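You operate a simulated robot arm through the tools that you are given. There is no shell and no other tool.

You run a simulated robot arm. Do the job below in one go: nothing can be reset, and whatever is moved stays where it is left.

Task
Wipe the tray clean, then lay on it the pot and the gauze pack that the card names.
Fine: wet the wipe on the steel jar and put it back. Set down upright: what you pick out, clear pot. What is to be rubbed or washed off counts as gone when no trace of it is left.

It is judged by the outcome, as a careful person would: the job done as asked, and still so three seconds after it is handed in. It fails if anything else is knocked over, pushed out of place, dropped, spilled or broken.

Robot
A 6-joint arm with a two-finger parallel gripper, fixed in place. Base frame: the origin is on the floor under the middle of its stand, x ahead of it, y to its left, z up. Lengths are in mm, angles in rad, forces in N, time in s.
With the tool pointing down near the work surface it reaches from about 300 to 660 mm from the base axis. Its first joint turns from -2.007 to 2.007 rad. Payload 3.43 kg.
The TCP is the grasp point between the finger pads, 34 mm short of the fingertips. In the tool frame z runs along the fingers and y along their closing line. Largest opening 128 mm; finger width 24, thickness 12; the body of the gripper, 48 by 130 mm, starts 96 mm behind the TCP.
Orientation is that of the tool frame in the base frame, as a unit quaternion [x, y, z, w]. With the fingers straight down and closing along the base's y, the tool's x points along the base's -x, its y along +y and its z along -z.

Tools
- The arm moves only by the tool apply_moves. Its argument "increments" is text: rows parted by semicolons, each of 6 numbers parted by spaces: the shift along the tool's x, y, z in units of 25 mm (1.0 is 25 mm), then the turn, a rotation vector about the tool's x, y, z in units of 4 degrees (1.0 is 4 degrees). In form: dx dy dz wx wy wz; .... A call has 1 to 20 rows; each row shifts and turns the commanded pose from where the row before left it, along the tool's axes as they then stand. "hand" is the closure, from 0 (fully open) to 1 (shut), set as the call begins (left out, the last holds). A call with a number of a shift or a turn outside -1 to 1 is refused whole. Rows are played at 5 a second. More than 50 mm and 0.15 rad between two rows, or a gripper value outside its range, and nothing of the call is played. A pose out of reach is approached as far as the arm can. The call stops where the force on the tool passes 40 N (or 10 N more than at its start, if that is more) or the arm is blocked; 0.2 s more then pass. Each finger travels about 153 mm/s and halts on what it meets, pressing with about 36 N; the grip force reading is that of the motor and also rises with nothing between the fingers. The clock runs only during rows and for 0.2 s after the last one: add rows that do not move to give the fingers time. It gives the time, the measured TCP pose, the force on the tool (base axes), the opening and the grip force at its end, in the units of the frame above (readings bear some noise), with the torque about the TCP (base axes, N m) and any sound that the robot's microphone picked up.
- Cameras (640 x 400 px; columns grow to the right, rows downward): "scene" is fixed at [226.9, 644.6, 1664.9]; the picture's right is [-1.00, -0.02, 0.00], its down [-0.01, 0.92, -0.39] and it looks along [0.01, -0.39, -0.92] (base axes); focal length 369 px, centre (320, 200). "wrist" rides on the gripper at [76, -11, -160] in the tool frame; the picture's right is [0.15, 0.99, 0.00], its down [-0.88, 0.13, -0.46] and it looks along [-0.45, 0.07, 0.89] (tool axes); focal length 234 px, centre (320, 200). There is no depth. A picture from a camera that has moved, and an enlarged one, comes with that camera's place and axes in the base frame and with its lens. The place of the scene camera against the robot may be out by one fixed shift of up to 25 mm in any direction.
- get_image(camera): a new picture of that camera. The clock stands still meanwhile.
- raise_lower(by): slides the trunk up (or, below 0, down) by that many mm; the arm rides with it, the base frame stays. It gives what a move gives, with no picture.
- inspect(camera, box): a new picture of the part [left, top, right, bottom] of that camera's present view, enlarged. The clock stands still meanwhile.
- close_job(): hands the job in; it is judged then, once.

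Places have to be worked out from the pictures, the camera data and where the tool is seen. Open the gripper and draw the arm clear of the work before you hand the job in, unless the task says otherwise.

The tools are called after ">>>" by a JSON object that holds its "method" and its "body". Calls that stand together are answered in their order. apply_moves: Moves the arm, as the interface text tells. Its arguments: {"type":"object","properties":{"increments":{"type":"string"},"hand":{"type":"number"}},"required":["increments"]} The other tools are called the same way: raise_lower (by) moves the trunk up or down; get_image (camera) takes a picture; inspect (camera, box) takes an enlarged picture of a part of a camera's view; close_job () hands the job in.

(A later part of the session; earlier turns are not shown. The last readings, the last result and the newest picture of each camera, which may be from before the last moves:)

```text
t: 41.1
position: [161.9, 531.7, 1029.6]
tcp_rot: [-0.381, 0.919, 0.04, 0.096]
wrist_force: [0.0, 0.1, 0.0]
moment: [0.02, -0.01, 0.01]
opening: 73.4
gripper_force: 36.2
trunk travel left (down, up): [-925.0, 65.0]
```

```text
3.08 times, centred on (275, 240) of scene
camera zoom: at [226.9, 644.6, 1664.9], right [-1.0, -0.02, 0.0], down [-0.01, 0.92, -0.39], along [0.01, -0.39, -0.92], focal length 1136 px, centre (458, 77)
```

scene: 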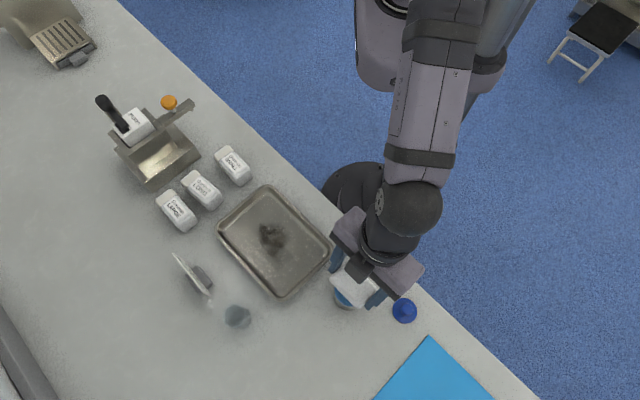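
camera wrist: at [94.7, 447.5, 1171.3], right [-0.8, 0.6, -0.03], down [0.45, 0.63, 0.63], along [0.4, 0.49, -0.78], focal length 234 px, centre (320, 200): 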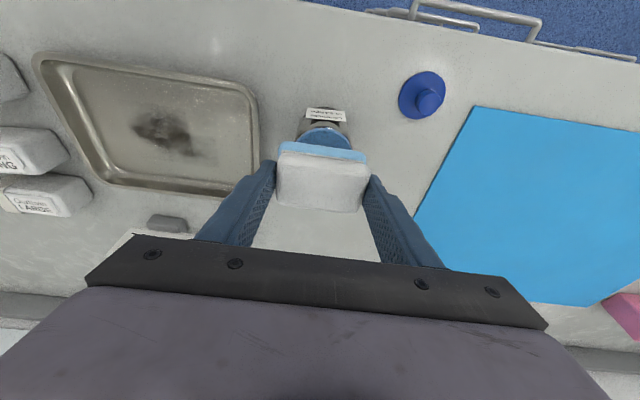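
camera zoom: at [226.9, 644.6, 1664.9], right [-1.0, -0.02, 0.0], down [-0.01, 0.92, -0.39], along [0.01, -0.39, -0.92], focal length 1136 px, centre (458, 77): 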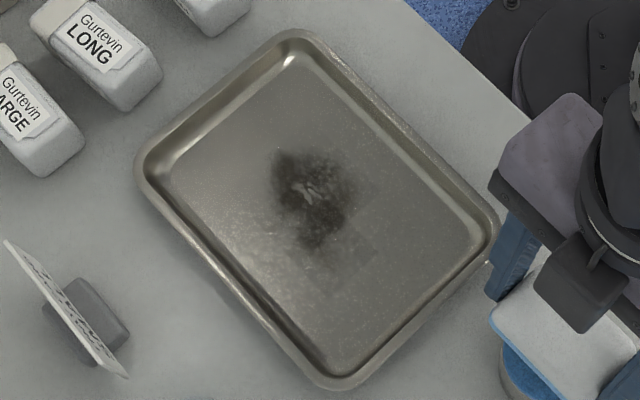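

The soil covers about 100 × 70 mm around the tray's middle, at u 28–131 mm and v 494–568 mm measured along and across the bench. That is small enough to rub with the wipe staying on the flat floor. I carry the wipe over it and start lowering.

>>> {"method": "apply_moves", "body": {"increments": "-0.176 -0.9225 0.0375 0 0 0; -0.176 -0.9225 0.0375 0 0 0; -0.176 -0.9225 0.0375 0 0 0; -0.176 -0.9225 0.0375 0 0 0; -0.176 -0.9225 0.0375 0 0 0; -0.176 -0.9225 0.0375 0 0 0; -0.176 -0.9225 0.0375 0 0 0; -0.176 -0.9225 0.0375 0 0 0; 0.1435 0 0.675 0 0 0; 0.1435 0 0.675 0 0 0; 0.1435 0 0.675 0 0 0; 0 0 0 0 0 0"}}

>>> {"method": "get_image", "body": {"camera": "wrist"}}

>>> {"method": "get_image", "body": {"camera": "scene"}}

```text
t: 43.7
position: [317.5, 427.1, 978.9]
tcp_rot: [-0.381, 0.919, 0.04, 0.096]
wrist_force: [-0.4, 0.9, -0.5]
moment: [0.01, 0.03, 0.03]
opening: 73.7
gripper_force: 35.7
trunk travel left (down, up): [-925.0, 65.0]
```

```text
taken
camera wrist: at [251.4, 342.7, 1119.9], right [-0.8, 0.6, -0.03], down [0.45, 0.63, 0.63], along [0.4, 0.49, -0.78], focal length 234 px, centre (320, 200)
```

wrist: 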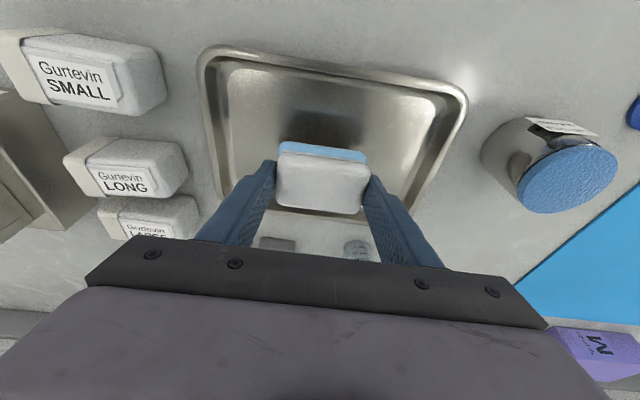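

```text
taken
```

scene: 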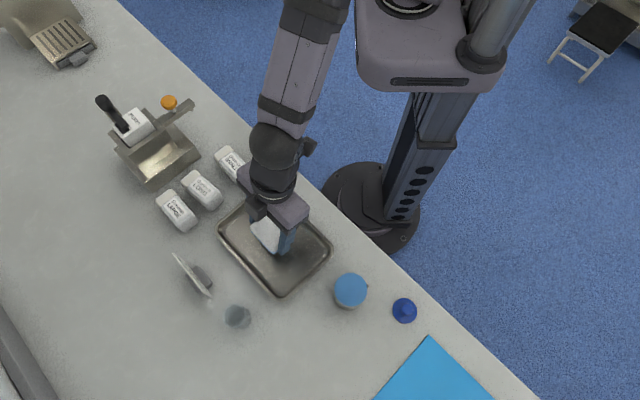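

The wipe is above the soil and within the tray walls. I lower it to just above the floor, then in 1 mm steps.

>>> {"method": "apply_moves", "body": {"increments": "0.08 0 0.378 0 0 0; 0.08 0 0.378 0 0 0; 0.08 0 0.378 0 0 0; 0 0 0 0 0 0; 0.0083 0 0.04 0 0 0; 0.0083 0 0.04 0 0 0; 0 0 0 0 0 0"}}

>>> {"method": "apply_moves", "body": {"increments": "0.0083 0 0.04 0 0 0; 0.0083 0 0.04 0 0 0; 0 0 0 0 0 0"}}

```text
t: 45.3
position: [318.7, 426.4, 947.9]
tcp_rot: [-0.38, 0.919, 0.04, 0.098]
wrist_force: [0.2, -0.2, 0.4]
moment: [0.02, -0.01, -0.02]
opening: 73.7
gripper_force: 35.4
trunk travel left (down, up): [-925.0, 65.0]
```

```text
t: 46.1
position: [319.1, 427.3, 946.8]
tcp_rot: [-0.38, 0.919, 0.04, 0.096]
wrist_force: [-0.8, -0.7, 0.0]
moment: [0.01, 0.01, -0.02]
opening: 73.4
gripper_force: 35.8
trunk travel left (down, up): [-925.0, 65.0]
```

>>> {"method": "apply_moves", "body": {"increments": "0.0083 0 0.04 0 0 0; 0.0083 0 0.04 0 0 0; 0 0 0 0 0 0"}}

>>> {"method": "apply_moves", "body": {"increments": "0.0083 0 0.04 0 0 0; 0 0 0 0 0 0"}}

```text
t: 46.9
position: [318.5, 427.1, 942.8]
tcp_rot: [-0.38, 0.919, 0.039, 0.096]
wrist_force: [0.3, 0.6, -0.7]
moment: [-0.01, 0.01, -0.05]
opening: 73.8
gripper_force: 35.7
trunk travel left (down, up): [-925.0, 65.0]
```

```text
t: 47.5
position: [317.8, 427.5, 945.0]
tcp_rot: [-0.381, 0.919, 0.041, 0.098]
wrist_force: [0.4, 0.1, 4.5]
moment: [-0.05, -0.05, -0.03]
opening: 73.7
gripper_force: 35.7
trunk travel left (down, up): [-925.0, 65.0]
```

It touches the floor at z ≈ 944 with 4.5 N. I press 1 mm more and rub back and forth along the tray.

>>> {"method": "apply_moves", "body": {"increments": "0.0083 0 0.04 0 0 0; 0 0.45 0 0 0 0; 0 0.45 0 0 0 0; 0 -0.6 0 0 0 0; 0 -0.6 0 0 0 0; 0 -0.5 0 0 0 0; 0 0.6 0 0 0 0; 0 0.6 0 0 0 0; 0 0.5 0 0 0 0; 0 -0.6 0 0 0 0; 0 -0.6 0 0 0 0; 0 -0.5 0 0 0 0; 0 0 0 0 0 0"}}

>>> {"method": "get_image", "body": {"camera": "wrist"}}

```text
t: 50.3
position: [331.9, 413.8, 944.0]
tcp_rot: [-0.381, 0.918, 0.041, 0.099]
wrist_force: [-6.5, 7.9, 20.3]
moment: [0.27, 0.27, 0.02]
opening: 73.4
gripper_force: 36.2
trunk travel left (down, up): [-925.0, 65.0]
```

```text
taken
camera wrist: at [263.8, 328.2, 1083.7], right [-0.8, 0.6, -0.03], down [0.45, 0.63, 0.63], along [0.4, 0.49, -0.77], focal length 234 px, centre (320, 200)
```

wrist: 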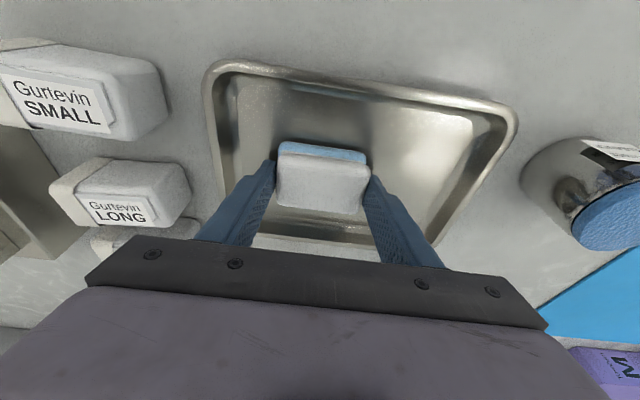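

>>> {"method": "inspect", "body": {"camera": "scene", "box": [210, 175, 340, 305]}}

>>> {"method": "inspect", "body": {"camera": "wrist", "box": [190, 50, 530, 260]}}

```text
3.08 times, centred on (275, 240) of scene
camera zoom: at [226.9, 644.6, 1664.9], right [-1.0, -0.02, 0.0], down [-0.01, 0.92, -0.39], along [0.01, -0.39, -0.92], focal length 1136 px, centre (458, 77)
```

zoom: 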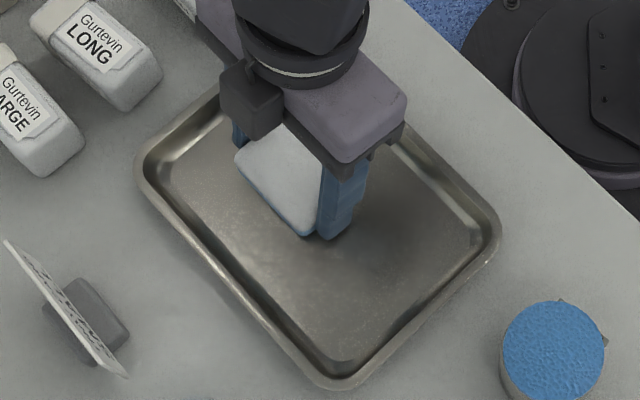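

```text
1.88 times, centred on (360, 155) of wrist
camera zoom: at [263.8, 328.2, 1083.7], right [-0.8, 0.6, -0.03], down [0.45, 0.63, 0.63], along [0.4, 0.49, -0.77], focal length 441 px, centre (245, 285)
```

zoom: 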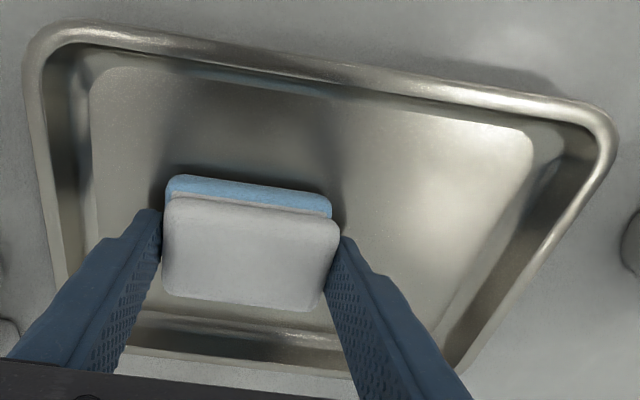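

The tray has not moved and the soil is going. I ease the pressure slightly and rub the nearer strip, then the farther strip.

>>> {"method": "apply_moves", "body": {"increments": "-0.011 0 -0.052 0 0 0; 0.587 0 -0.125 0 0 0; 0 0.6 0 0 0 0; 0 0.6 0 0 0 0; 0 0.5 0 0 0 0; 0 -0.6 0 0 0 0; 0 -0.6 0 0 0 0; 0 -0.5 0 0 0 0; 0 0.6 0 0 0 0; 0 0.6 0 0 0 0; 0 0.5 0 0 0 0; 0 -0.6 0 0 0 0; 0 -0.6 0 0 0 0; 0 -0.5 0 0 0 0; 0 0 0 0 0 0"}}

```text
t: 53.5
position: [323.1, 401.7, 943.4]
tcp_rot: [-0.38, 0.919, 0.04, 0.097]
wrist_force: [0.4, 0.1, -1.3]
moment: [-0.02, 0.02, 0.01]
opening: 73.8
gripper_force: 35.9
trunk travel left (down, up): [-925.0, 65.0]
```

That lost contact (about 0 N), so I press back down in small steps to get a light force.

>>> {"method": "apply_moves", "body": {"increments": "0.004 0 0.02 0 0 0; 0.004 0 0.02 0 0 0; 0 0 0 0 0 0"}}

>>> {"method": "apply_moves", "body": {"increments": "0.004 0 0.02 0 0 0; 0 0 0 0 0 0"}}

```text
t: 54.3
position: [322.0, 402.0, 942.9]
tcp_rot: [-0.381, 0.919, 0.04, 0.097]
wrist_force: [-0.6, -1.3, 8.1]
moment: [-0.14, -0.05, -0.01]
opening: 73.7
gripper_force: 35.8
trunk travel left (down, up): [-925.0, 65.0]
```

```text
t: 54.9
position: [322.2, 401.9, 942.3]
tcp_rot: [-0.381, 0.919, 0.041, 0.098]
wrist_force: [0.7, -1.1, 13.7]
moment: [-0.18, -0.05, -0.03]
opening: 74.0
gripper_force: 35.9
trunk travel left (down, up): [-925.0, 65.0]
```

Good contact at about 14 N. I repeat the near strip.

>>> {"method": "apply_moves", "body": {"increments": "0 0.6 0 0 0 0; 0 0.6 0 0 0 0; 0 0.6 0 0 0 0; 0 -0.6 0 0 0 0; 0 -0.6 0 0 0 0; 0 -0.6 0 0 0 0; 0 0.6 0 0 0 0; 0 0.6 0 0 0 0; 0 0.6 0 0 0 0; 0 0 0 0 0 0"}}

```text
t: 57.1
position: [289.9, 433.1, 943.2]
tcp_rot: [-0.381, 0.919, 0.041, 0.097]
wrist_force: [4.5, -6.0, 16.9]
moment: [-0.14, -0.32, -0.1]
opening: 73.6
gripper_force: 35.9
trunk travel left (down, up): [-925.0, 65.0]
```

Still steady. Now I drag across to the far strip and rub there.

>>> {"method": "apply_moves", "body": {"increments": "-0.645 0 0.137 0 0 0; -0.645 0 0.137 0 0 0; 0 -0.6 0 0 0 0; 0 -0.6 0 0 0 0; 0 -0.6 0 0 0 0; 0 0.6 0 0 0 0; 0 0.6 0 0 0 0; 0 0.6 0 0 0 0; 0 -0.6 0 0 0 0; 0 -0.6 0 0 0 0; 0 -0.6 0 0 0 0; 0 0.6 0 0 0 0; 0 0.6 0 0 0 0; 0 0.6 0 0 0 0; 0 0 0 0 0 0"}}

>>> {"method": "inspect", "body": {"camera": "scene", "box": [210, 175, 340, 305]}}

```text
t: 60.3
position: [313.5, 456.9, 942.0]
tcp_rot: [-0.381, 0.919, 0.04, 0.097]
wrist_force: [1.9, -3.3, 10.1]
moment: [-0.07, -0.21, -0.09]
opening: 73.5
gripper_force: 35.8
trunk travel left (down, up): [-925.0, 65.0]
```

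```text
3.08 times, centred on (275, 240) of scene
camera zoom: at [226.9, 644.6, 1664.9], right [-1.0, -0.02, 0.0], down [-0.01, 0.92, -0.39], along [0.01, -0.39, -0.92], focal length 1136 px, centre (458, 77)
```

zoom: 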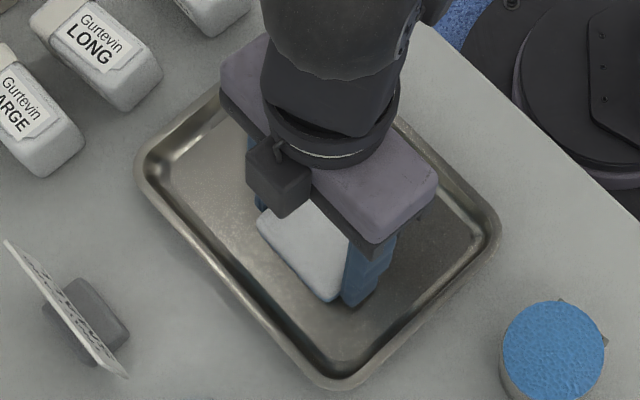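

Now a final pass on the middle strip, then I lift and look at the tray.

>>> {"method": "apply_moves", "body": {"increments": "0.665 0 -0.141 0 0 0; 0 -0.6 0 0 0 0; 0 -0.6 0 0 0 0; 0 -0.6 0 0 0 0; 0 0.6 0 0 0 0; 0 0.6 0 0 0 0; 0 0.6 0 0 0 0; 0 -0.6 0 0 0 0; 0 -0.4 0 0 0 0; -0.0832 0 -0.39 0 0 0; -0.1725 0 -0.8125 0 0 0; -0.1725 0 -0.8125 0 0 0; -0.1725 0 -0.8125 0 0 0; -0.1725 0 -0.8125 0 0 0; 0 0 0 0 0 0"}}

>>> {"method": "get_image", "body": {"camera": "wrist"}}

```text
t: 63.5
position: [319.4, 426.4, 1033.8]
tcp_rot: [-0.381, 0.919, 0.041, 0.097]
wrist_force: [0.1, 0.2, -1.2]
moment: [-0.06, 0.01, -0.01]
opening: 73.6
gripper_force: 36.2
trunk travel left (down, up): [-925.0, 65.0]
```

```text
taken
camera wrist: at [252.0, 342.8, 1175.5], right [-0.8, 0.6, -0.03], down [0.45, 0.63, 0.63], along [0.4, 0.49, -0.78], focal length 234 px, centre (320, 200)
```

wrist: 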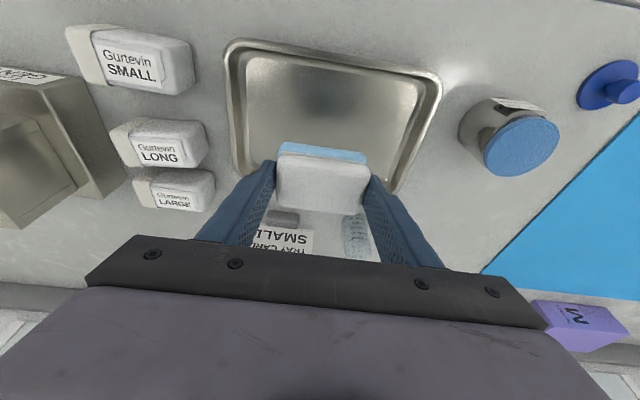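

There is a dark patch in the tray that may just be a reflection of the gripper. I move aside toward the jar and inspect from both cameras.

>>> {"method": "apply_moves", "body": {"increments": "0.176 0.9225 -0.0375 0 0 0; 0.176 0.9225 -0.0375 0 0 0; 0.176 0.9225 -0.0375 0 0 0; 0.176 0.9225 -0.0375 0 0 0; 0.176 0.9225 -0.0375 0 0 0; 0.176 0.9225 -0.0375 0 0 0; 0.176 0.9225 -0.0375 0 0 0; 0.176 0.9225 -0.0375 0 0 0; 0 0 0 0 0 0"}}

>>> {"method": "inspect", "body": {"camera": "scene", "box": [210, 175, 340, 305]}}

>>> {"method": "inspect", "body": {"camera": "wrist", "box": [20, 40, 270, 200]}}

>>> {"method": "inspect", "body": {"camera": "wrist", "box": [110, 90, 230, 170]}}

>>> {"method": "inspect", "body": {"camera": "scene", "box": [245, 210, 305, 260]}}

```text
t: 65.5
position: [163.0, 532.8, 1033.1]
tcp_rot: [-0.38, 0.919, 0.04, 0.096]
wrist_force: [0.0, 0.5, -0.5]
moment: [0.0, 0.02, 0.02]
opening: 73.7
gripper_force: 35.8
trunk travel left (down, up): [-925.0, 65.0]
```

```text
3.08 times, centred on (275, 240) of scene
camera zoom: at [226.9, 644.6, 1664.9], right [-1.0, -0.02, 0.0], down [-0.01, 0.92, -0.39], along [0.01, -0.39, -0.92], focal length 1136 px, centre (458, 77)
```

zoom: 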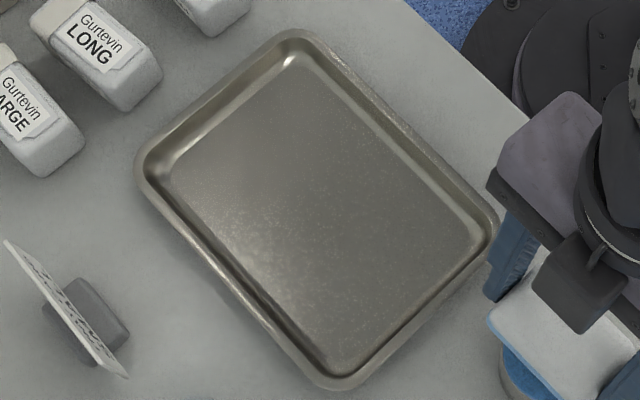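

```text
2.50 times, centred on (145, 120) of wrist
camera zoom: at [95.7, 448.4, 1175.2], right [-0.8, 0.6, -0.03], down [0.45, 0.63, 0.63], along [0.4, 0.49, -0.78], focal length 585 px, centre (758, 400)
```

zoom: 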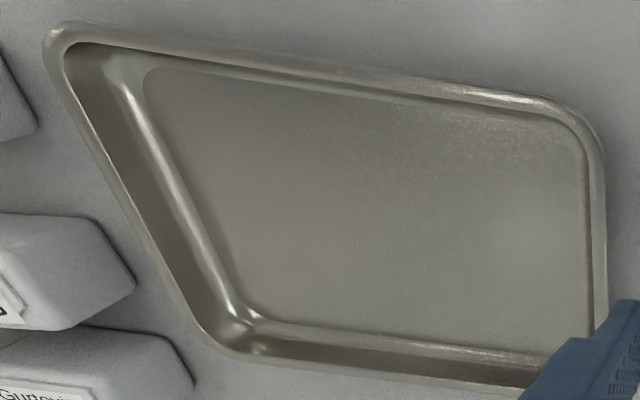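

```text
5.00 times, centred on (170, 130) of wrist
camera zoom: at [95.7, 448.4, 1175.2], right [-0.8, 0.6, -0.03], down [0.45, 0.63, 0.63], along [0.4, 0.49, -0.78], focal length 1171 px, centre (1070, 550)
```

zoom: 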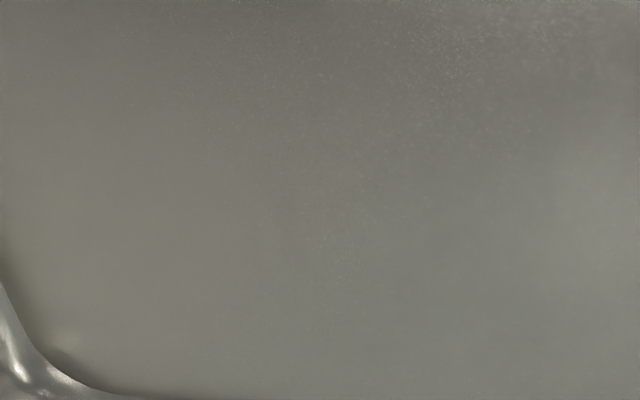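

```text
8.00 times, centred on (275, 235) of scene
camera zoom: at [226.9, 644.6, 1664.9], right [-1.0, -0.02, 0.0], down [-0.01, 0.92, -0.39], along [0.01, -0.39, -0.92], focal length 2952 px, centre (680, -80)
```

zoom: 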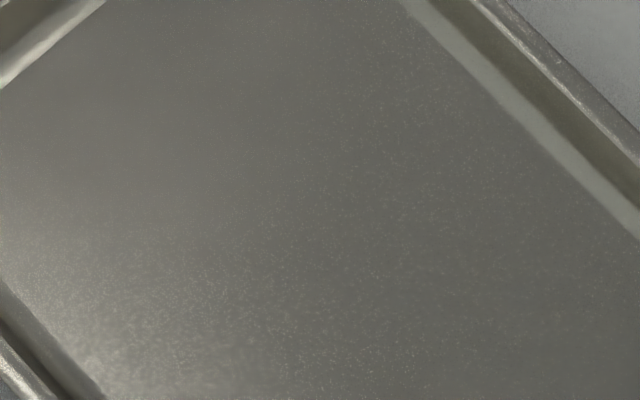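

The tray is spotless in both views, with soil and smear all gone. Now I take the wipe back to its original spot behind the jar.

>>> {"method": "apply_moves", "body": {"increments": "-0.808 0.011 0.172 0 0 0; -0.808 0.011 0.172 0 0 0; -0.808 0.011 0.172 0 0 0; -0.808 0.011 0.172 0 0 0; -0.77 0.011 0.164 0 0 0; 0.1725 0 0.8125 0 0 0; 0.1725 0 0.8125 0 0 0; 0.1725 0 0.8125 0 0 0; 0.1 0 0.47 0 0 0; 0 0 0 0 0 0"}}

>>> {"method": "get_image", "body": {"camera": "wrist"}}

```text
t: 67.7
position: [233.9, 604.7, 960.0]
tcp_rot: [-0.38, 0.919, 0.039, 0.097]
wrist_force: [0.0, -0.4, -1.2]
moment: [0.03, 0.01, -0.01]
opening: 73.7
gripper_force: 35.9
trunk travel left (down, up): [-925.0, 65.0]
```

```text
taken
camera wrist: at [166.6, 521.9, 1101.1], right [-0.8, 0.6, -0.03], down [0.45, 0.63, 0.63], along [0.4, 0.49, -0.78], focal length 234 px, centre (320, 200)
```

wrist: 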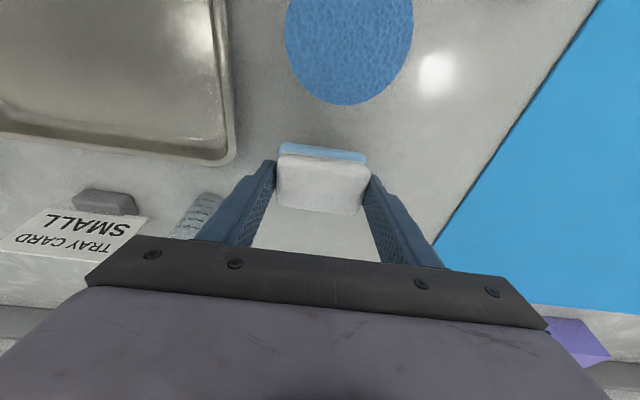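

The camera pose matches the one just after the pick. I lower the last 20 mm gently.

>>> {"method": "apply_moves", "body": {"increments": "0.0416 0 0.1956 0 0 0; 0.0416 0 0.1956 0 0 0; 0.0416 0 0.1956 0 0 0; 0.0166 0 0.08 0 0 0; 0 0 0 0 0 0; 0.0083 0 0.04 0 0 0; 0 0 0 0 0 0"}}

>>> {"method": "apply_moves", "body": {"increments": "0.0083 0 0.04 0 0 0; 0 0 0 0 0 0"}}

```text
t: 69.3
position: [234.9, 606.1, 941.9]
tcp_rot: [-0.381, 0.919, 0.04, 0.097]
wrist_force: [0.7, -0.4, -1.4]
moment: [0.02, 0.0, 0.03]
opening: 73.7
gripper_force: 35.8
trunk travel left (down, up): [-925.0, 65.0]
```

```text
t: 69.9
position: [234.6, 607.0, 939.3]
tcp_rot: [-0.38, 0.919, 0.041, 0.097]
wrist_force: [0.4, -0.5, -0.3]
moment: [-0.02, 0.0, -0.02]
opening: 73.5
gripper_force: 36.4
trunk travel left (down, up): [-925.0, 65.0]
```

>>> {"method": "apply_moves", "body": {"increments": "0.0083 0 0.04 0 0 0; 0 0 0 0 0 0"}}

```text
t: 70.5
position: [234.3, 606.1, 938.9]
tcp_rot: [-0.38, 0.919, 0.04, 0.097]
wrist_force: [0.3, -0.1, -0.5]
moment: [-0.01, 0.01, 0.02]
opening: 73.6
gripper_force: 35.9
trunk travel left (down, up): [-925.0, 65.0]
```

>>> {"method": "apply_moves", "body": {"increments": "0.0083 0 0.04 0 0 0; 0 0 0 0 0 0"}}

```text
t: 71.1
position: [234.9, 607.6, 938.2]
tcp_rot: [-0.38, 0.919, 0.041, 0.097]
wrist_force: [0.4, 0.8, -0.6]
moment: [-0.01, -0.03, -0.03]
opening: 73.7
gripper_force: 35.4
trunk travel left (down, up): [-925.0, 65.0]
```

>>> {"method": "apply_moves", "body": {"increments": "0.0083 0 0.04 0 0 0; 0 0 0 0 0 0"}}

>>> {"method": "inspect", "body": {"camera": "wrist", "box": [220, 100, 420, 230]}}

```text
t: 71.7
position: [235.2, 606.1, 937.8]
tcp_rot: [-0.38, 0.919, 0.04, 0.097]
wrist_force: [0.8, -0.3, 2.3]
moment: [-0.04, -0.04, -0.02]
opening: 73.8
gripper_force: 35.9
trunk travel left (down, up): [-925.0, 65.0]
```

```text
3.08 times, centred on (320, 165) of wrist
camera zoom: at [167.1, 522.2, 1079.5], right [-0.8, 0.6, -0.03], down [0.45, 0.63, 0.63], along [0.4, 0.49, -0.78], focal length 720 px, centre (320, 308)
```

zoom: 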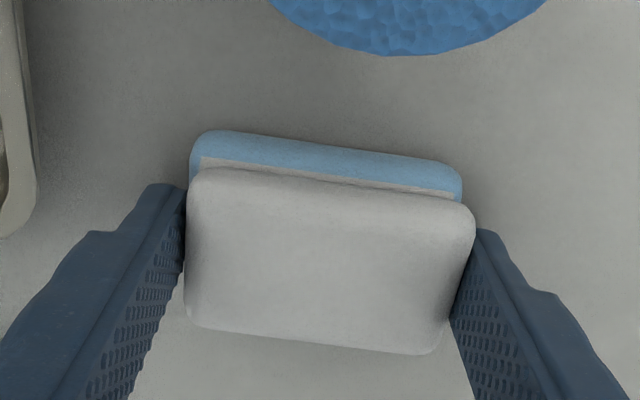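

The wipe rests on the bench with 2.3 N. I open the fingers moderately and lift away.

>>> {"method": "apply_moves", "body": {"increments": "0 0 0 0 0 0; 0 0 0 0 0 0; 0 0 0 0 0 0; -0.0416 0 -0.1956 0 0 0; -0.1725 0 -0.8125 0 0 0; -0.1725 0 -0.8125 0 0 0; -0.1725 0 -0.8125 0 0 0; -0.1725 0 -0.8125 0 0 0; 0 0 0 0 0 0", "hand": 0.15}}

>>> {"method": "get_image", "body": {"camera": "wrist"}}

```text
t: 73.7
position: [234.4, 606.6, 1026.1]
tcp_rot: [-0.381, 0.919, 0.04, 0.097]
wrist_force: [-0.2, 0.1, -0.2]
moment: [-0.01, -0.02, 0.01]
opening: 108.8
gripper_force: 0.1
trunk travel left (down, up): [-925.0, 65.0]
```

```text
taken
camera wrist: at [166.8, 521.7, 1167.0], right [-0.8, 0.6, -0.03], down [0.45, 0.63, 0.63], along [0.4, 0.49, -0.78], focal length 234 px, centre (320, 200)
```

wrist: 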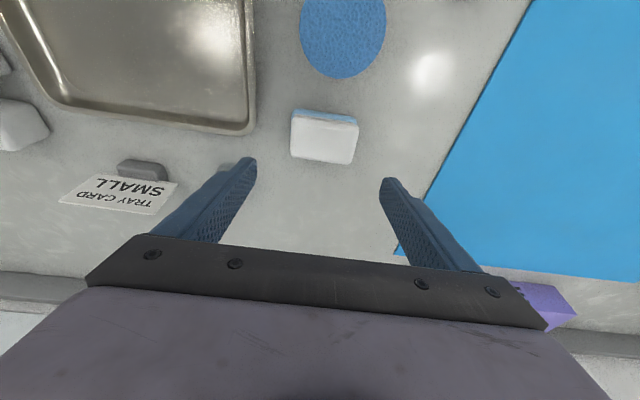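

The wipe is back in place. Next is the clear pot, near (374, 582), which sits further out, so I move along the bench toward it, tilt the tool more and narrow the fingers to stay clear of the card.

>>> {"method": "apply_moves", "body": {"increments": "-0.067 -0.928 -0.313 0 0 0; -0.067 -0.928 -0.313 0 0 0; -0.067 -0.928 -0.313 0 0 0; -0.067 -0.928 -0.313 0 0 0; -0.067 -0.928 -0.313 0 0 0; 0 0 0 0 -1 0; 0 0 0 0 -1 0; 0 0 0 0 -1 0; 0 0 0 0 -1 0; 0 0 0 0 0 0", "hand": 0.375}}

>>> {"method": "get_image", "body": {"camera": "wrist"}}

>>> {"method": "get_image", "body": {"camera": "scene"}}

```text
t: 75.9
position: [316.5, 525.2, 1065.5]
tcp_rot: [-0.371, 0.896, 0.093, 0.224]
wrist_force: [-0.8, -0.8, -0.3]
moment: [-0.01, -0.01, 0.01]
opening: 80.2
gripper_force: 0.1
trunk travel left (down, up): [-925.0, 65.0]
```

```text
taken
camera wrist: at [224.7, 415.7, 1171.6], right [-0.79, 0.61, -0.07], down [0.31, 0.49, 0.82], along [0.53, 0.62, -0.57], focal length 234 px, centre (320, 200)
```

wrist: 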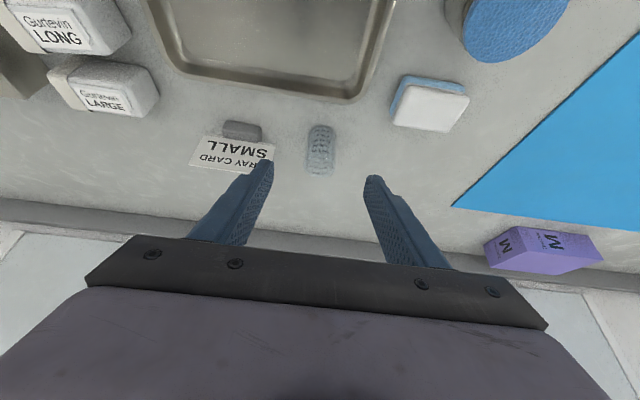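

```text
taken
```

scene: 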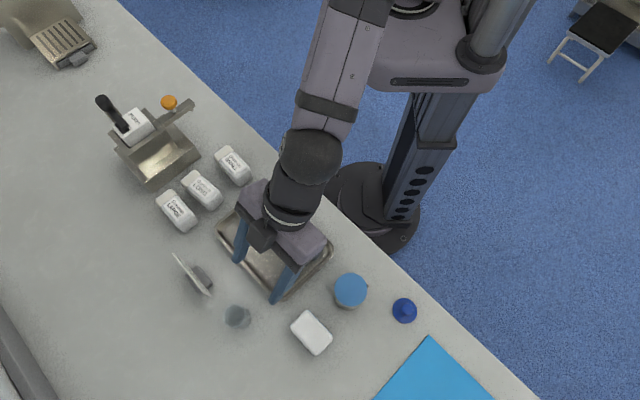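

>>> {"method": "inspect", "body": {"camera": "wrist", "box": [180, 100, 360, 200]}}

>>> {"method": "inspect", "body": {"camera": "wrist", "box": [285, 110, 355, 190]}}

>>> {"method": "inspect", "body": {"camera": "wrist", "box": [0, 0, 170, 120]}}

```text
3.56 times, centred on (270, 150) of wrist
camera zoom: at [224.7, 415.7, 1171.6], right [-0.79, 0.61, -0.07], down [0.31, 0.49, 0.82], along [0.53, 0.62, -0.57], focal length 833 px, centre (498, 378)
```

zoom: 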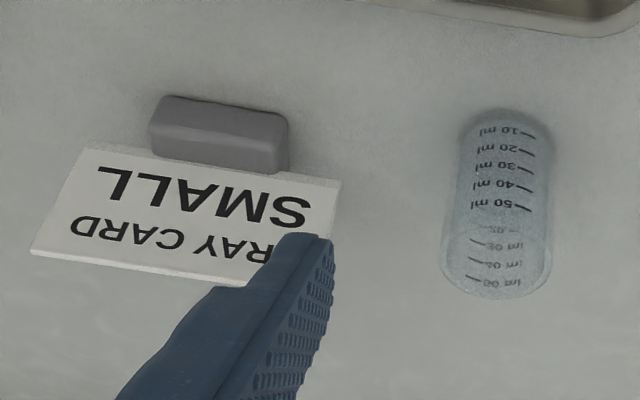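

```text
5.00 times, centred on (320, 150) of wrist
camera zoom: at [224.7, 415.7, 1171.6], right [-0.79, 0.61, -0.07], down [0.31, 0.49, 0.82], along [0.53, 0.62, -0.57], focal length 1171 px, centre (320, 450)
```

zoom: 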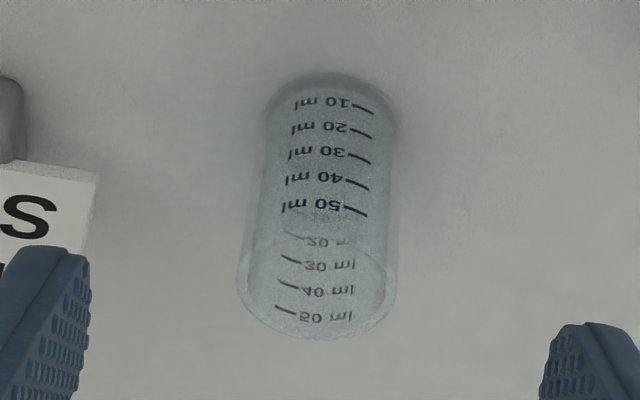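

```text
3.33 times, centred on (85, 60) of wrist
camera zoom: at [224.7, 415.7, 1171.6], right [-0.79, 0.61, -0.07], down [0.31, 0.49, 0.82], along [0.53, 0.62, -0.57], focal length 781 px, centre (1103, 667)
```

zoom: 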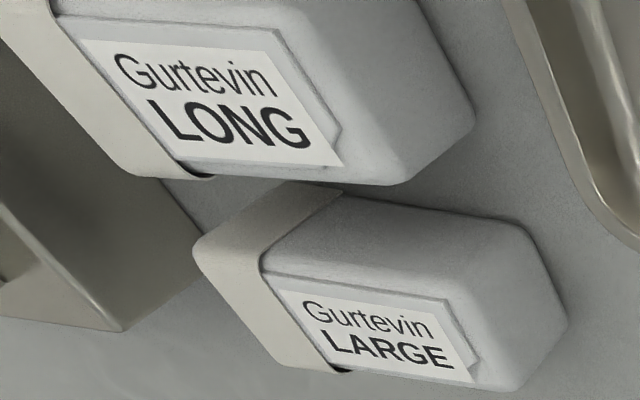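

The pot stands upright at about (372, 581), 68 mm tall and 41 mm wide. I go to a pre-grasp position on the tilted approach line.

>>> {"method": "apply_moves", "body": {"increments": "-0.129 0.005 0.834 0 0 0; -0.129 0.005 0.834 0 0 0; -0.129 0.005 0.834 0 0 0; -0.129 0.005 0.834 0 0 0; 0 0 0 0 0 0"}}

>>> {"method": "get_image", "body": {"camera": "wrist"}}

```text
t: 77.1
position: [351.7, 560.5, 998.5]
tcp_rot: [-0.37, 0.897, 0.093, 0.223]
wrist_force: [0.5, -1.4, -0.2]
moment: [0.02, -0.01, 0.01]
opening: 80.4
gripper_force: 0.0
trunk travel left (down, up): [-925.0, 65.0]
```

```text
taken
camera wrist: at [259.8, 451.5, 1104.3], right [-0.79, 0.61, -0.07], down [0.31, 0.49, 0.82], along [0.53, 0.62, -0.57], focal length 234 px, centre (320, 200)
```

wrist: 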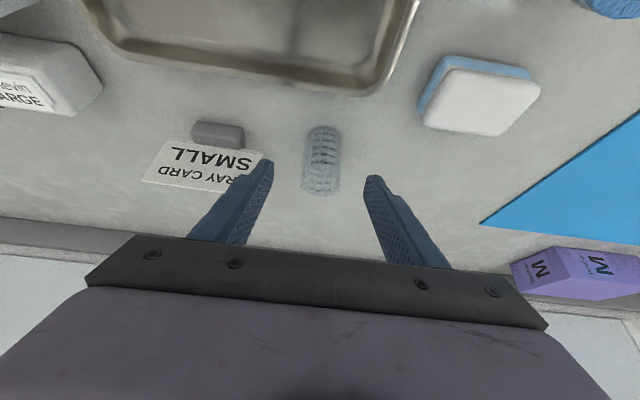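

>>> {"method": "inspect", "body": {"camera": "wrist", "box": [260, 110, 380, 210]}}

```text
4.00 times, centred on (320, 160) of wrist
camera zoom: at [259.8, 451.5, 1104.3], right [-0.79, 0.61, -0.07], down [0.31, 0.49, 0.82], along [0.53, 0.62, -0.57], focal length 937 px, centre (320, 360)
```

zoom: 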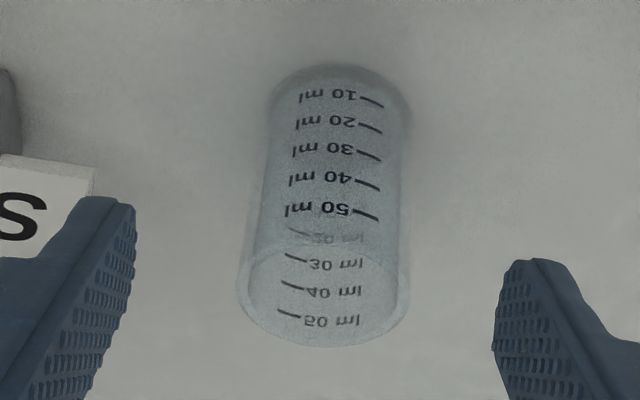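

Pot centre refined to about (370, 581). I advance 60 mm along the tool axis so the fingers straddle it.

>>> {"method": "apply_moves", "body": {"increments": "0.013 0.015 0.6 0 0 0; 0.013 0.015 0.6 0 0 0; 0.013 0.015 0.6 0 0 0; 0.01 0 0.6 0 0 0; 0 0 0 0 0 0"}}

>>> {"method": "get_image", "body": {"camera": "wrist"}}

>>> {"method": "inspect", "body": {"camera": "scene", "box": [160, 240, 320, 350]}}

```text
t: 78.3
position: [370.7, 581.6, 945.5]
tcp_rot: [-0.372, 0.896, 0.093, 0.223]
wrist_force: [-0.4, 0.7, 0.4]
moment: [0.01, 0.01, -0.01]
opening: 80.0
gripper_force: 0.1
trunk travel left (down, up): [-925.0, 65.0]
```

```text
taken
camera wrist: at [278.6, 472.0, 1050.6], right [-0.79, 0.61, -0.07], down [0.31, 0.49, 0.82], along [0.53, 0.62, -0.57], focal length 234 px, centre (320, 200)
```

wrist: 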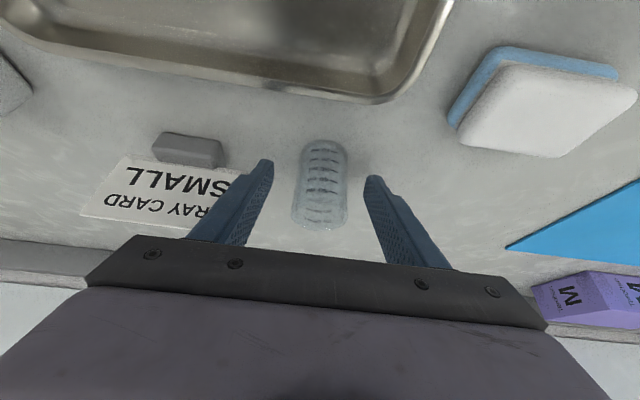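

```text
3.64 times, centred on (240, 295) of scene
camera zoom: at [226.9, 644.6, 1664.9], right [-1.0, -0.02, 0.0], down [-0.01, 0.92, -0.39], along [0.01, -0.39, -0.92], focal length 1342 px, centre (611, -146)
```

zoom: 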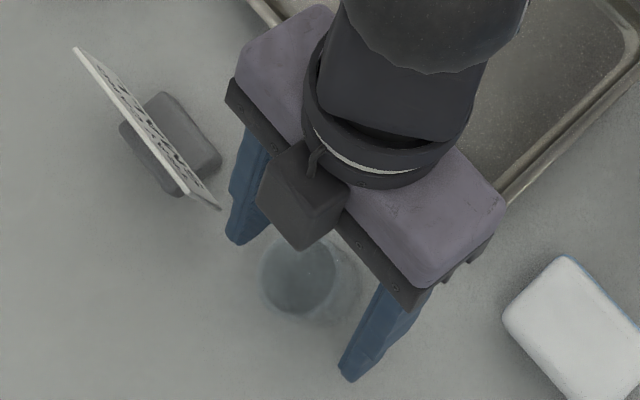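

The pot is between the fingers and the card is clear. I close on the pot.

>>> {"method": "apply_moves", "body": {"increments": "0 0 0 0 0 0; 0 0 0 0 0 0; 0 0 0 0 0 0; 0 0 0 0 0 0", "hand": 0.8}}

>>> {"method": "get_image", "body": {"camera": "wrist"}}

```text
t: 79.3
position: [370.5, 581.0, 944.6]
tcp_rot: [-0.371, 0.896, 0.093, 0.223]
wrist_force: [-0.7, -0.2, -0.1]
moment: [0.0, 0.03, 0.03]
opening: 40.9
gripper_force: 36.0
trunk travel left (down, up): [-925.0, 65.0]
```

```text
taken
camera wrist: at [278.6, 472.0, 1050.5], right [-0.79, 0.61, -0.07], down [0.31, 0.49, 0.82], along [0.53, 0.62, -0.57], focal length 234 px, centre (320, 200)
```

wrist: 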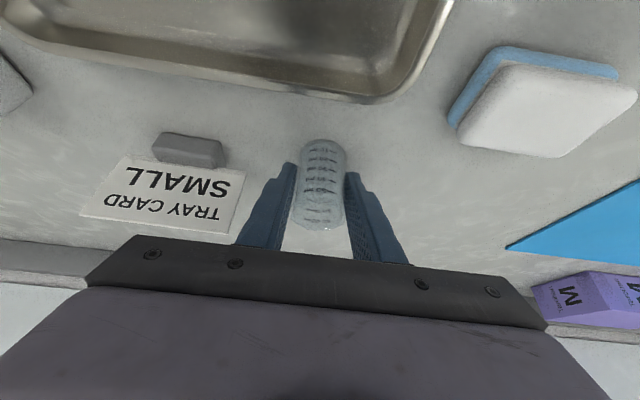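

Gripped at 40.9 mm. I lift slowly by 20 mm.

>>> {"method": "apply_moves", "body": {"increments": "-0.094 0 -0.1765 0 0 0; -0.094 0 -0.1765 0 0 0; -0.094 0 -0.1765 0 0 0; -0.094 0 -0.1765 0 0 0; 0 0 0 0 0 0"}}

>>> {"method": "get_image", "body": {"camera": "wrist"}}

```text
t: 80.5
position: [370.0, 581.3, 964.6]
tcp_rot: [-0.372, 0.896, 0.093, 0.223]
wrist_force: [0.4, -1.1, -1.8]
moment: [0.01, 0.05, 0.01]
opening: 41.0
gripper_force: 35.5
trunk travel left (down, up): [-925.0, 65.0]
```

```text
taken
camera wrist: at [278.5, 471.8, 1070.8], right [-0.79, 0.61, -0.07], down [0.31, 0.49, 0.82], along [0.53, 0.62, -0.57], focal length 234 px, centre (320, 200)
```

wrist: 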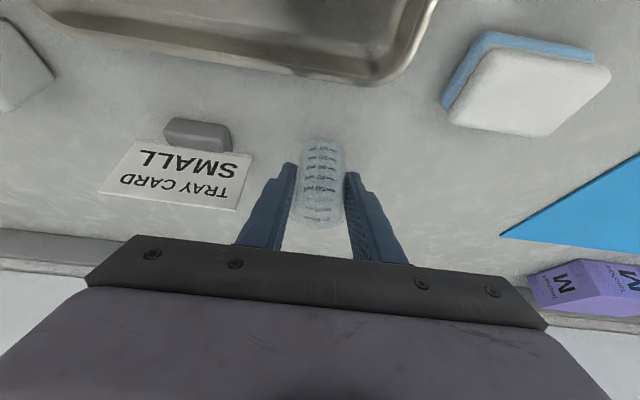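

The pot is held upright. I raise it further and bring it over the right-hand part of the tray.

>>> {"method": "apply_moves", "body": {"increments": "-0.251 0 -0.4707 0 0 0; -0.251 0 -0.4707 0 0 0; -0.251 0 -0.4707 0 0 0; 0.747 -0.18 -0.398 0 0 0; 0.747 -0.18 -0.398 0 0 0; 0.747 -0.18 -0.398 0 0 0; 0.747 -0.18 -0.398 0 0 0; 0.747 -0.18 -0.398 0 0 0; 0.747 -0.18 -0.398 0 0 0; 0 0 0 0 0 0"}}

>>> {"method": "get_image", "body": {"camera": "wrist"}}

>>> {"method": "get_image", "body": {"camera": "scene"}}

```text
t: 82.7
position: [300.3, 471.6, 1004.3]
tcp_rot: [-0.371, 0.896, 0.093, 0.224]
wrist_force: [-0.6, 0.4, -0.2]
moment: [-0.02, 0.01, 0.01]
opening: 38.5
gripper_force: 35.8
trunk travel left (down, up): [-925.0, 65.0]
```

```text
taken
camera wrist: at [207.5, 362.5, 1111.3], right [-0.79, 0.61, -0.07], down [0.31, 0.49, 0.82], along [0.53, 0.62, -0.57], focal length 234 px, centre (320, 200)
```

wrist: 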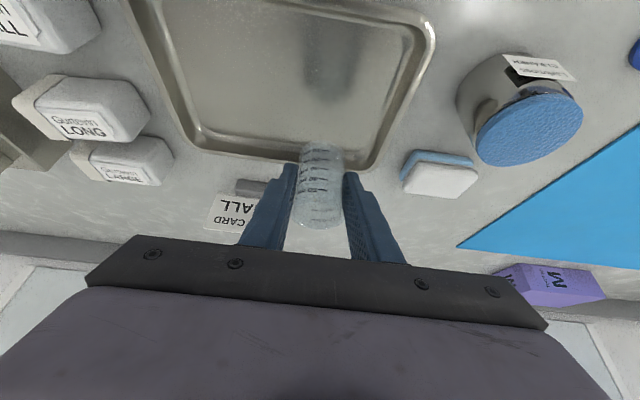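

```text
taken
```

scene: 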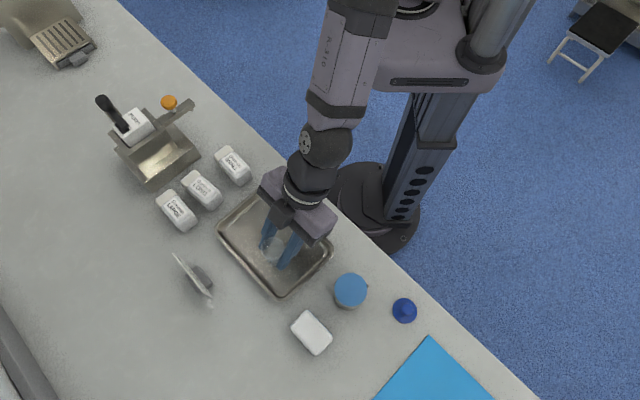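

The opening changed from 41.0 to 38.5 mm, so the pot may have shifted in the grip. I zoom in before doing anything.

>>> {"method": "inspect", "body": {"camera": "wrist", "box": [240, 120, 400, 260]}}

>>> {"method": "inspect", "body": {"camera": "scene", "box": [220, 180, 340, 300]}}

```text
2.86 times, centred on (320, 190) of wrist
camera zoom: at [207.5, 362.5, 1111.3], right [-0.79, 0.61, -0.07], down [0.31, 0.49, 0.82], along [0.53, 0.62, -0.57], focal length 669 px, centre (320, 229)
```

zoom: 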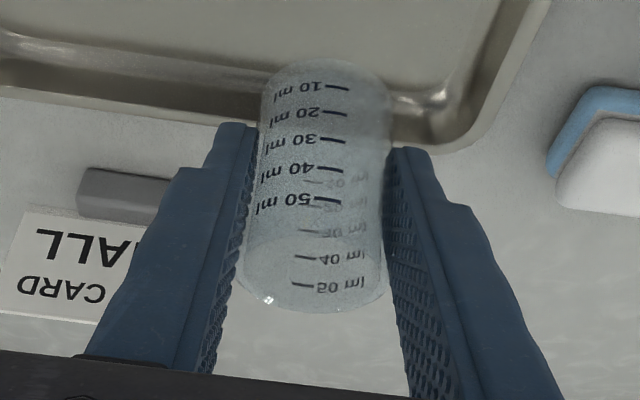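

```text
3.33 times, centred on (280, 240) of scene
camera zoom: at [226.9, 644.6, 1664.9], right [-1.0, -0.02, 0.0], down [-0.01, 0.92, -0.39], along [0.01, -0.39, -0.92], focal length 1230 px, centre (453, 67)
```

zoom: 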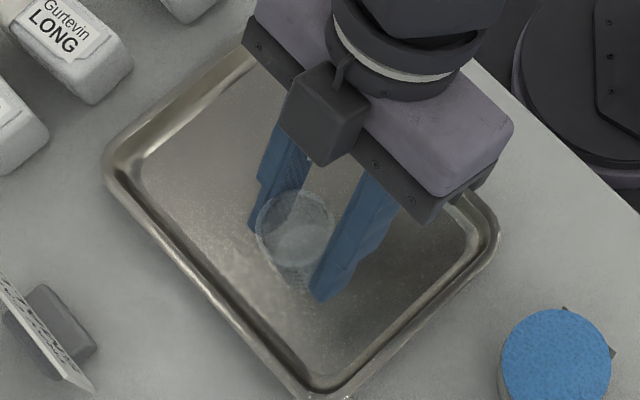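

>>> {"method": "inspect", "body": {"camera": "scene", "box": [255, 230, 295, 270]}}

>>> {"method": "inspect", "body": {"camera": "wrist", "box": [280, 130, 370, 240]}}

```text
10.00 times, centred on (275, 250) of scene
camera zoom: at [226.9, 644.6, 1664.9], right [-1.0, -0.02, 0.0], down [-0.01, 0.92, -0.39], along [0.01, -0.39, -0.92], focal length 3691 px, centre (770, -300)
```

zoom: 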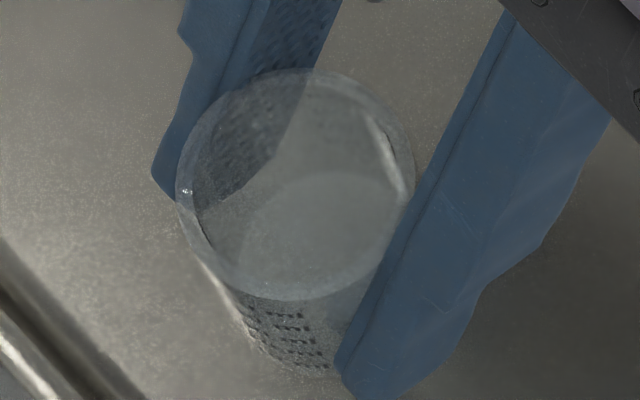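

```text
3.64 times, centred on (325, 185) of wrist
camera zoom: at [207.5, 362.5, 1111.3], right [-0.79, 0.61, -0.07], down [0.31, 0.49, 0.82], along [0.53, 0.62, -0.57], focal length 852 px, centre (302, 254)
```

zoom: 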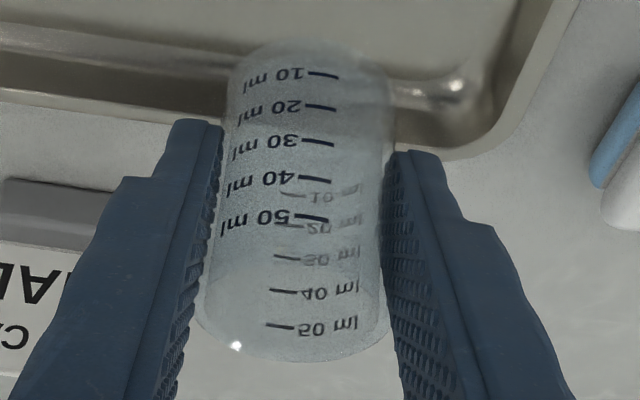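

The pot is still upright. It only slid about 5 mm against the pads and now grips on its body instead of its lip. I lower it into the tray slowly.

>>> {"method": "apply_moves", "body": {"increments": "0.085 0 0.159 0 0 0; 0.127 0 0.238 0 0 0; 0.127 0 0.238 0 0 0; 0.127 0 0.238 0 0 0; 0.127 0 0.238 0 0 0; 0.127 0 0.238 0 0 0; 0.085 0 0.159 0 0 0; 0.042 0 0.079 0 0 0; 0 0 0 0 0 0"}}

>>> {"method": "inspect", "body": {"camera": "wrist", "box": [200, 100, 440, 250]}}

>>> {"method": "inspect", "body": {"camera": "scene", "box": [220, 180, 340, 300]}}

```text
t: 84.7
position: [299.1, 471.6, 960.3]
tcp_rot: [-0.371, 0.897, 0.093, 0.224]
wrist_force: [1.7, -0.3, -0.6]
moment: [0.0, 0.02, -0.02]
opening: 38.4
gripper_force: 35.5
trunk travel left (down, up): [-925.0, 65.0]
```

```text
2.67 times, centred on (320, 175) of wrist
camera zoom: at [207.3, 363.1, 1066.3], right [-0.79, 0.61, -0.07], down [0.31, 0.49, 0.82], along [0.53, 0.62, -0.57], focal length 624 px, centre (320, 267)
```

zoom: 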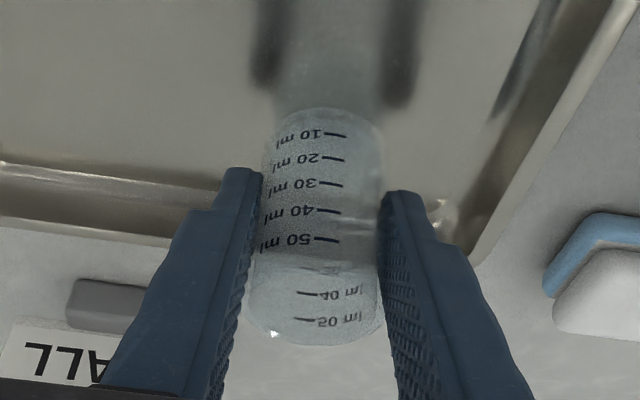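

```text
3.33 times, centred on (280, 240) of scene
camera zoom: at [226.9, 644.6, 1664.9], right [-1.0, -0.02, 0.0], down [-0.01, 0.92, -0.39], along [0.01, -0.39, -0.92], focal length 1230 px, centre (453, 67)
```

zoom: 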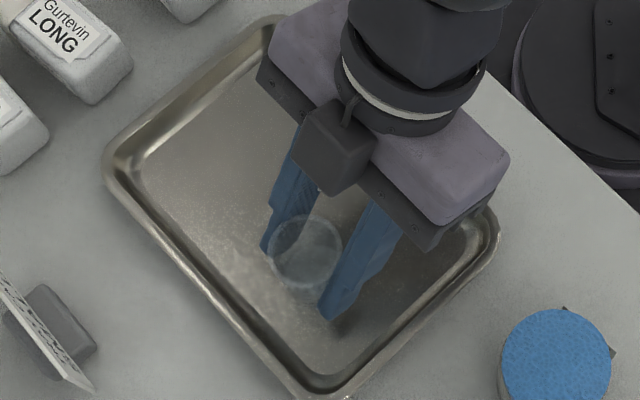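

Clear of all walls. I creep down in small steps to the floor.

>>> {"method": "apply_moves", "body": {"increments": "0.0376 0 0.0706 0 0 0; 0.0376 0 0.0706 0 0 0; 0.0376 0 0.0706 0 0 0; 0.0188 0 0.0353 0 0 0; 0 0 0 0 0 0"}}

>>> {"method": "apply_moves", "body": {"increments": "0.0188 0 0.0353 0 0 0; 0.0188 0 0.0353 0 0 0; 0 0 0 0 0 0"}}

```text
t: 85.9
position: [300.1, 471.5, 952.6]
tcp_rot: [-0.371, 0.896, 0.093, 0.224]
wrist_force: [0.2, -0.1, -0.5]
moment: [0.03, 0.0, 0.01]
opening: 38.5
gripper_force: 36.3
trunk travel left (down, up): [-925.0, 65.0]
```

```text
t: 86.7
position: [300.1, 472.6, 951.1]
tcp_rot: [-0.372, 0.896, 0.093, 0.224]
wrist_force: [0.1, 1.0, 1.3]
moment: [-0.02, -0.05, 0.0]
opening: 38.4
gripper_force: 36.5
trunk travel left (down, up): [-925.0, 65.0]
```

>>> {"method": "apply_moves", "body": {"increments": "0.0188 0 0.0353 0 0 0; 0 0 0 0 0 0"}}

```text
t: 87.3
position: [299.9, 472.1, 950.4]
tcp_rot: [-0.371, 0.896, 0.092, 0.224]
wrist_force: [0.2, -0.6, 7.3]
moment: [0.0, -0.06, -0.02]
opening: 38.4
gripper_force: 36.2
trunk travel left (down, up): [-925.0, 65.0]
```

The pot stands on the tray floor with 7 N. I relieve half a millimetre and open the fingers a little.

>>> {"method": "apply_moves", "body": {"increments": "-0.0094 0 -0.0176 0 0 0; 0 0 0 0 0 0"}}

>>> {"method": "apply_moves", "body": {"increments": "0 0 0 0 0 0; 0 0 0 0 0 0; 0 0 0 0 0 0", "hand": 0.56}}

>>> {"method": "inspect", "body": {"camera": "wrist", "box": [200, 100, 440, 250]}}

>>> {"method": "inspect", "body": {"camera": "scene", "box": [220, 180, 340, 300]}}

```text
t: 87.9
position: [299.7, 472.3, 950.8]
tcp_rot: [-0.371, 0.896, 0.094, 0.224]
wrist_force: [1.1, 2.0, 6.1]
moment: [0.14, -0.17, -0.01]
opening: 38.6
gripper_force: 36.4
trunk travel left (down, up): [-925.0, 65.0]
```

```text
t: 88.7
position: [299.6, 471.1, 950.4]
tcp_rot: [-0.371, 0.896, 0.093, 0.223]
wrist_force: [0.3, 0.0, -0.9]
moment: [-0.03, 0.01, 0.01]
opening: 56.6
gripper_force: 0.0
trunk travel left (down, up): [-925.0, 65.0]
```

```text
2.67 times, centred on (320, 175) of wrist
camera zoom: at [207.4, 362.6, 1056.5], right [-0.79, 0.61, -0.07], down [0.31, 0.49, 0.82], along [0.53, 0.62, -0.57], focal length 624 px, centre (320, 267)
```

zoom: 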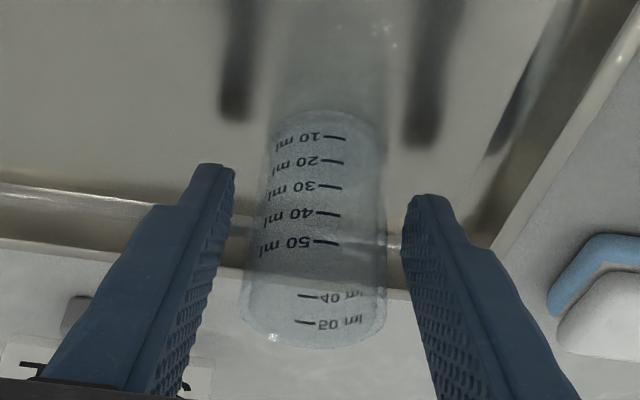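

```text
3.33 times, centred on (280, 240) of scene
camera zoom: at [226.9, 644.6, 1664.9], right [-1.0, -0.02, 0.0], down [-0.01, 0.92, -0.39], along [0.01, -0.39, -0.92], focal length 1230 px, centre (453, 67)
```

zoom: 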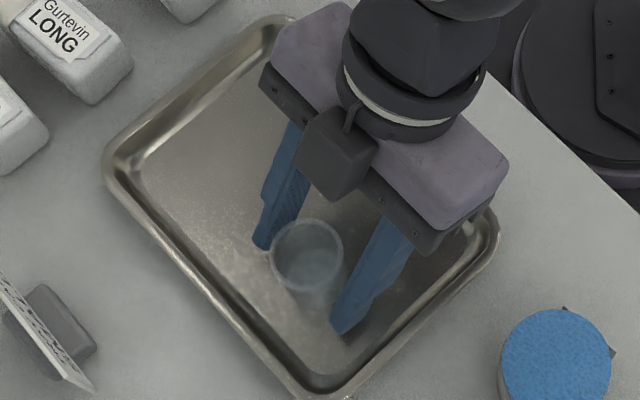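

The pot stands free and upright. I back out along the finger axis and then go higher.

>>> {"method": "apply_moves", "body": {"increments": "0 0 -0.4 0 0 0; 0 0 -0.8 0 0 0; 0 0 -0.8 0 0 0; 0 0 -0.8 0 0 0; 0 0 -0.8 0 0 0; 0 0 -0.6 0 0 0; 0 0 0 0 0 0"}}

>>> {"method": "get_image", "body": {"camera": "wrist"}}

>>> {"method": "get_image", "body": {"camera": "scene"}}

```text
t: 90.3
position: [264.4, 436.4, 1043.3]
tcp_rot: [-0.372, 0.896, 0.093, 0.223]
wrist_force: [0.1, 0.3, 0.4]
moment: [0.01, -0.02, 0.0]
opening: 56.7
gripper_force: 0.0
trunk travel left (down, up): [-925.0, 65.0]
```

```text
taken
camera wrist: at [172.7, 327.9, 1149.2], right [-0.79, 0.61, -0.07], down [0.31, 0.49, 0.82], along [0.53, 0.62, -0.57], focal length 234 px, centre (320, 200)
```

wrist: 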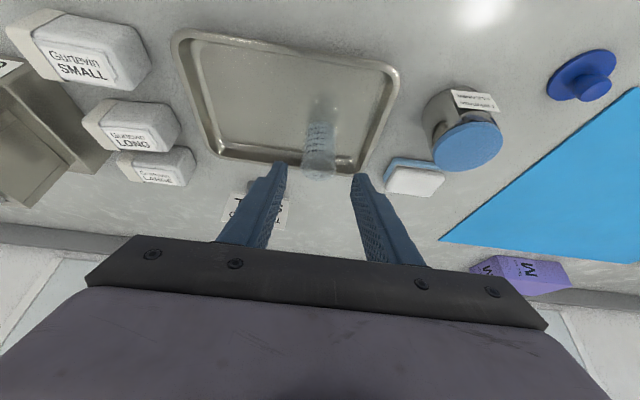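

```text
taken
```

scene: 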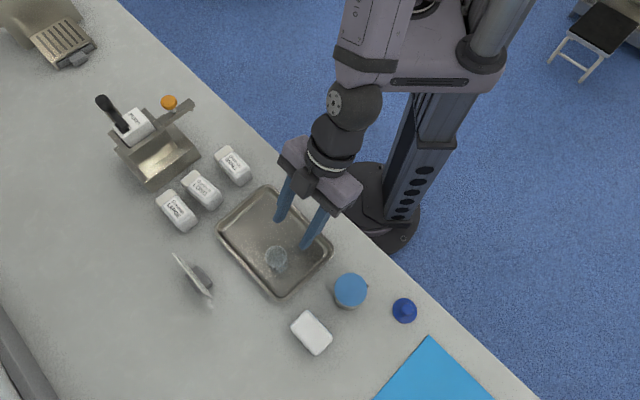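

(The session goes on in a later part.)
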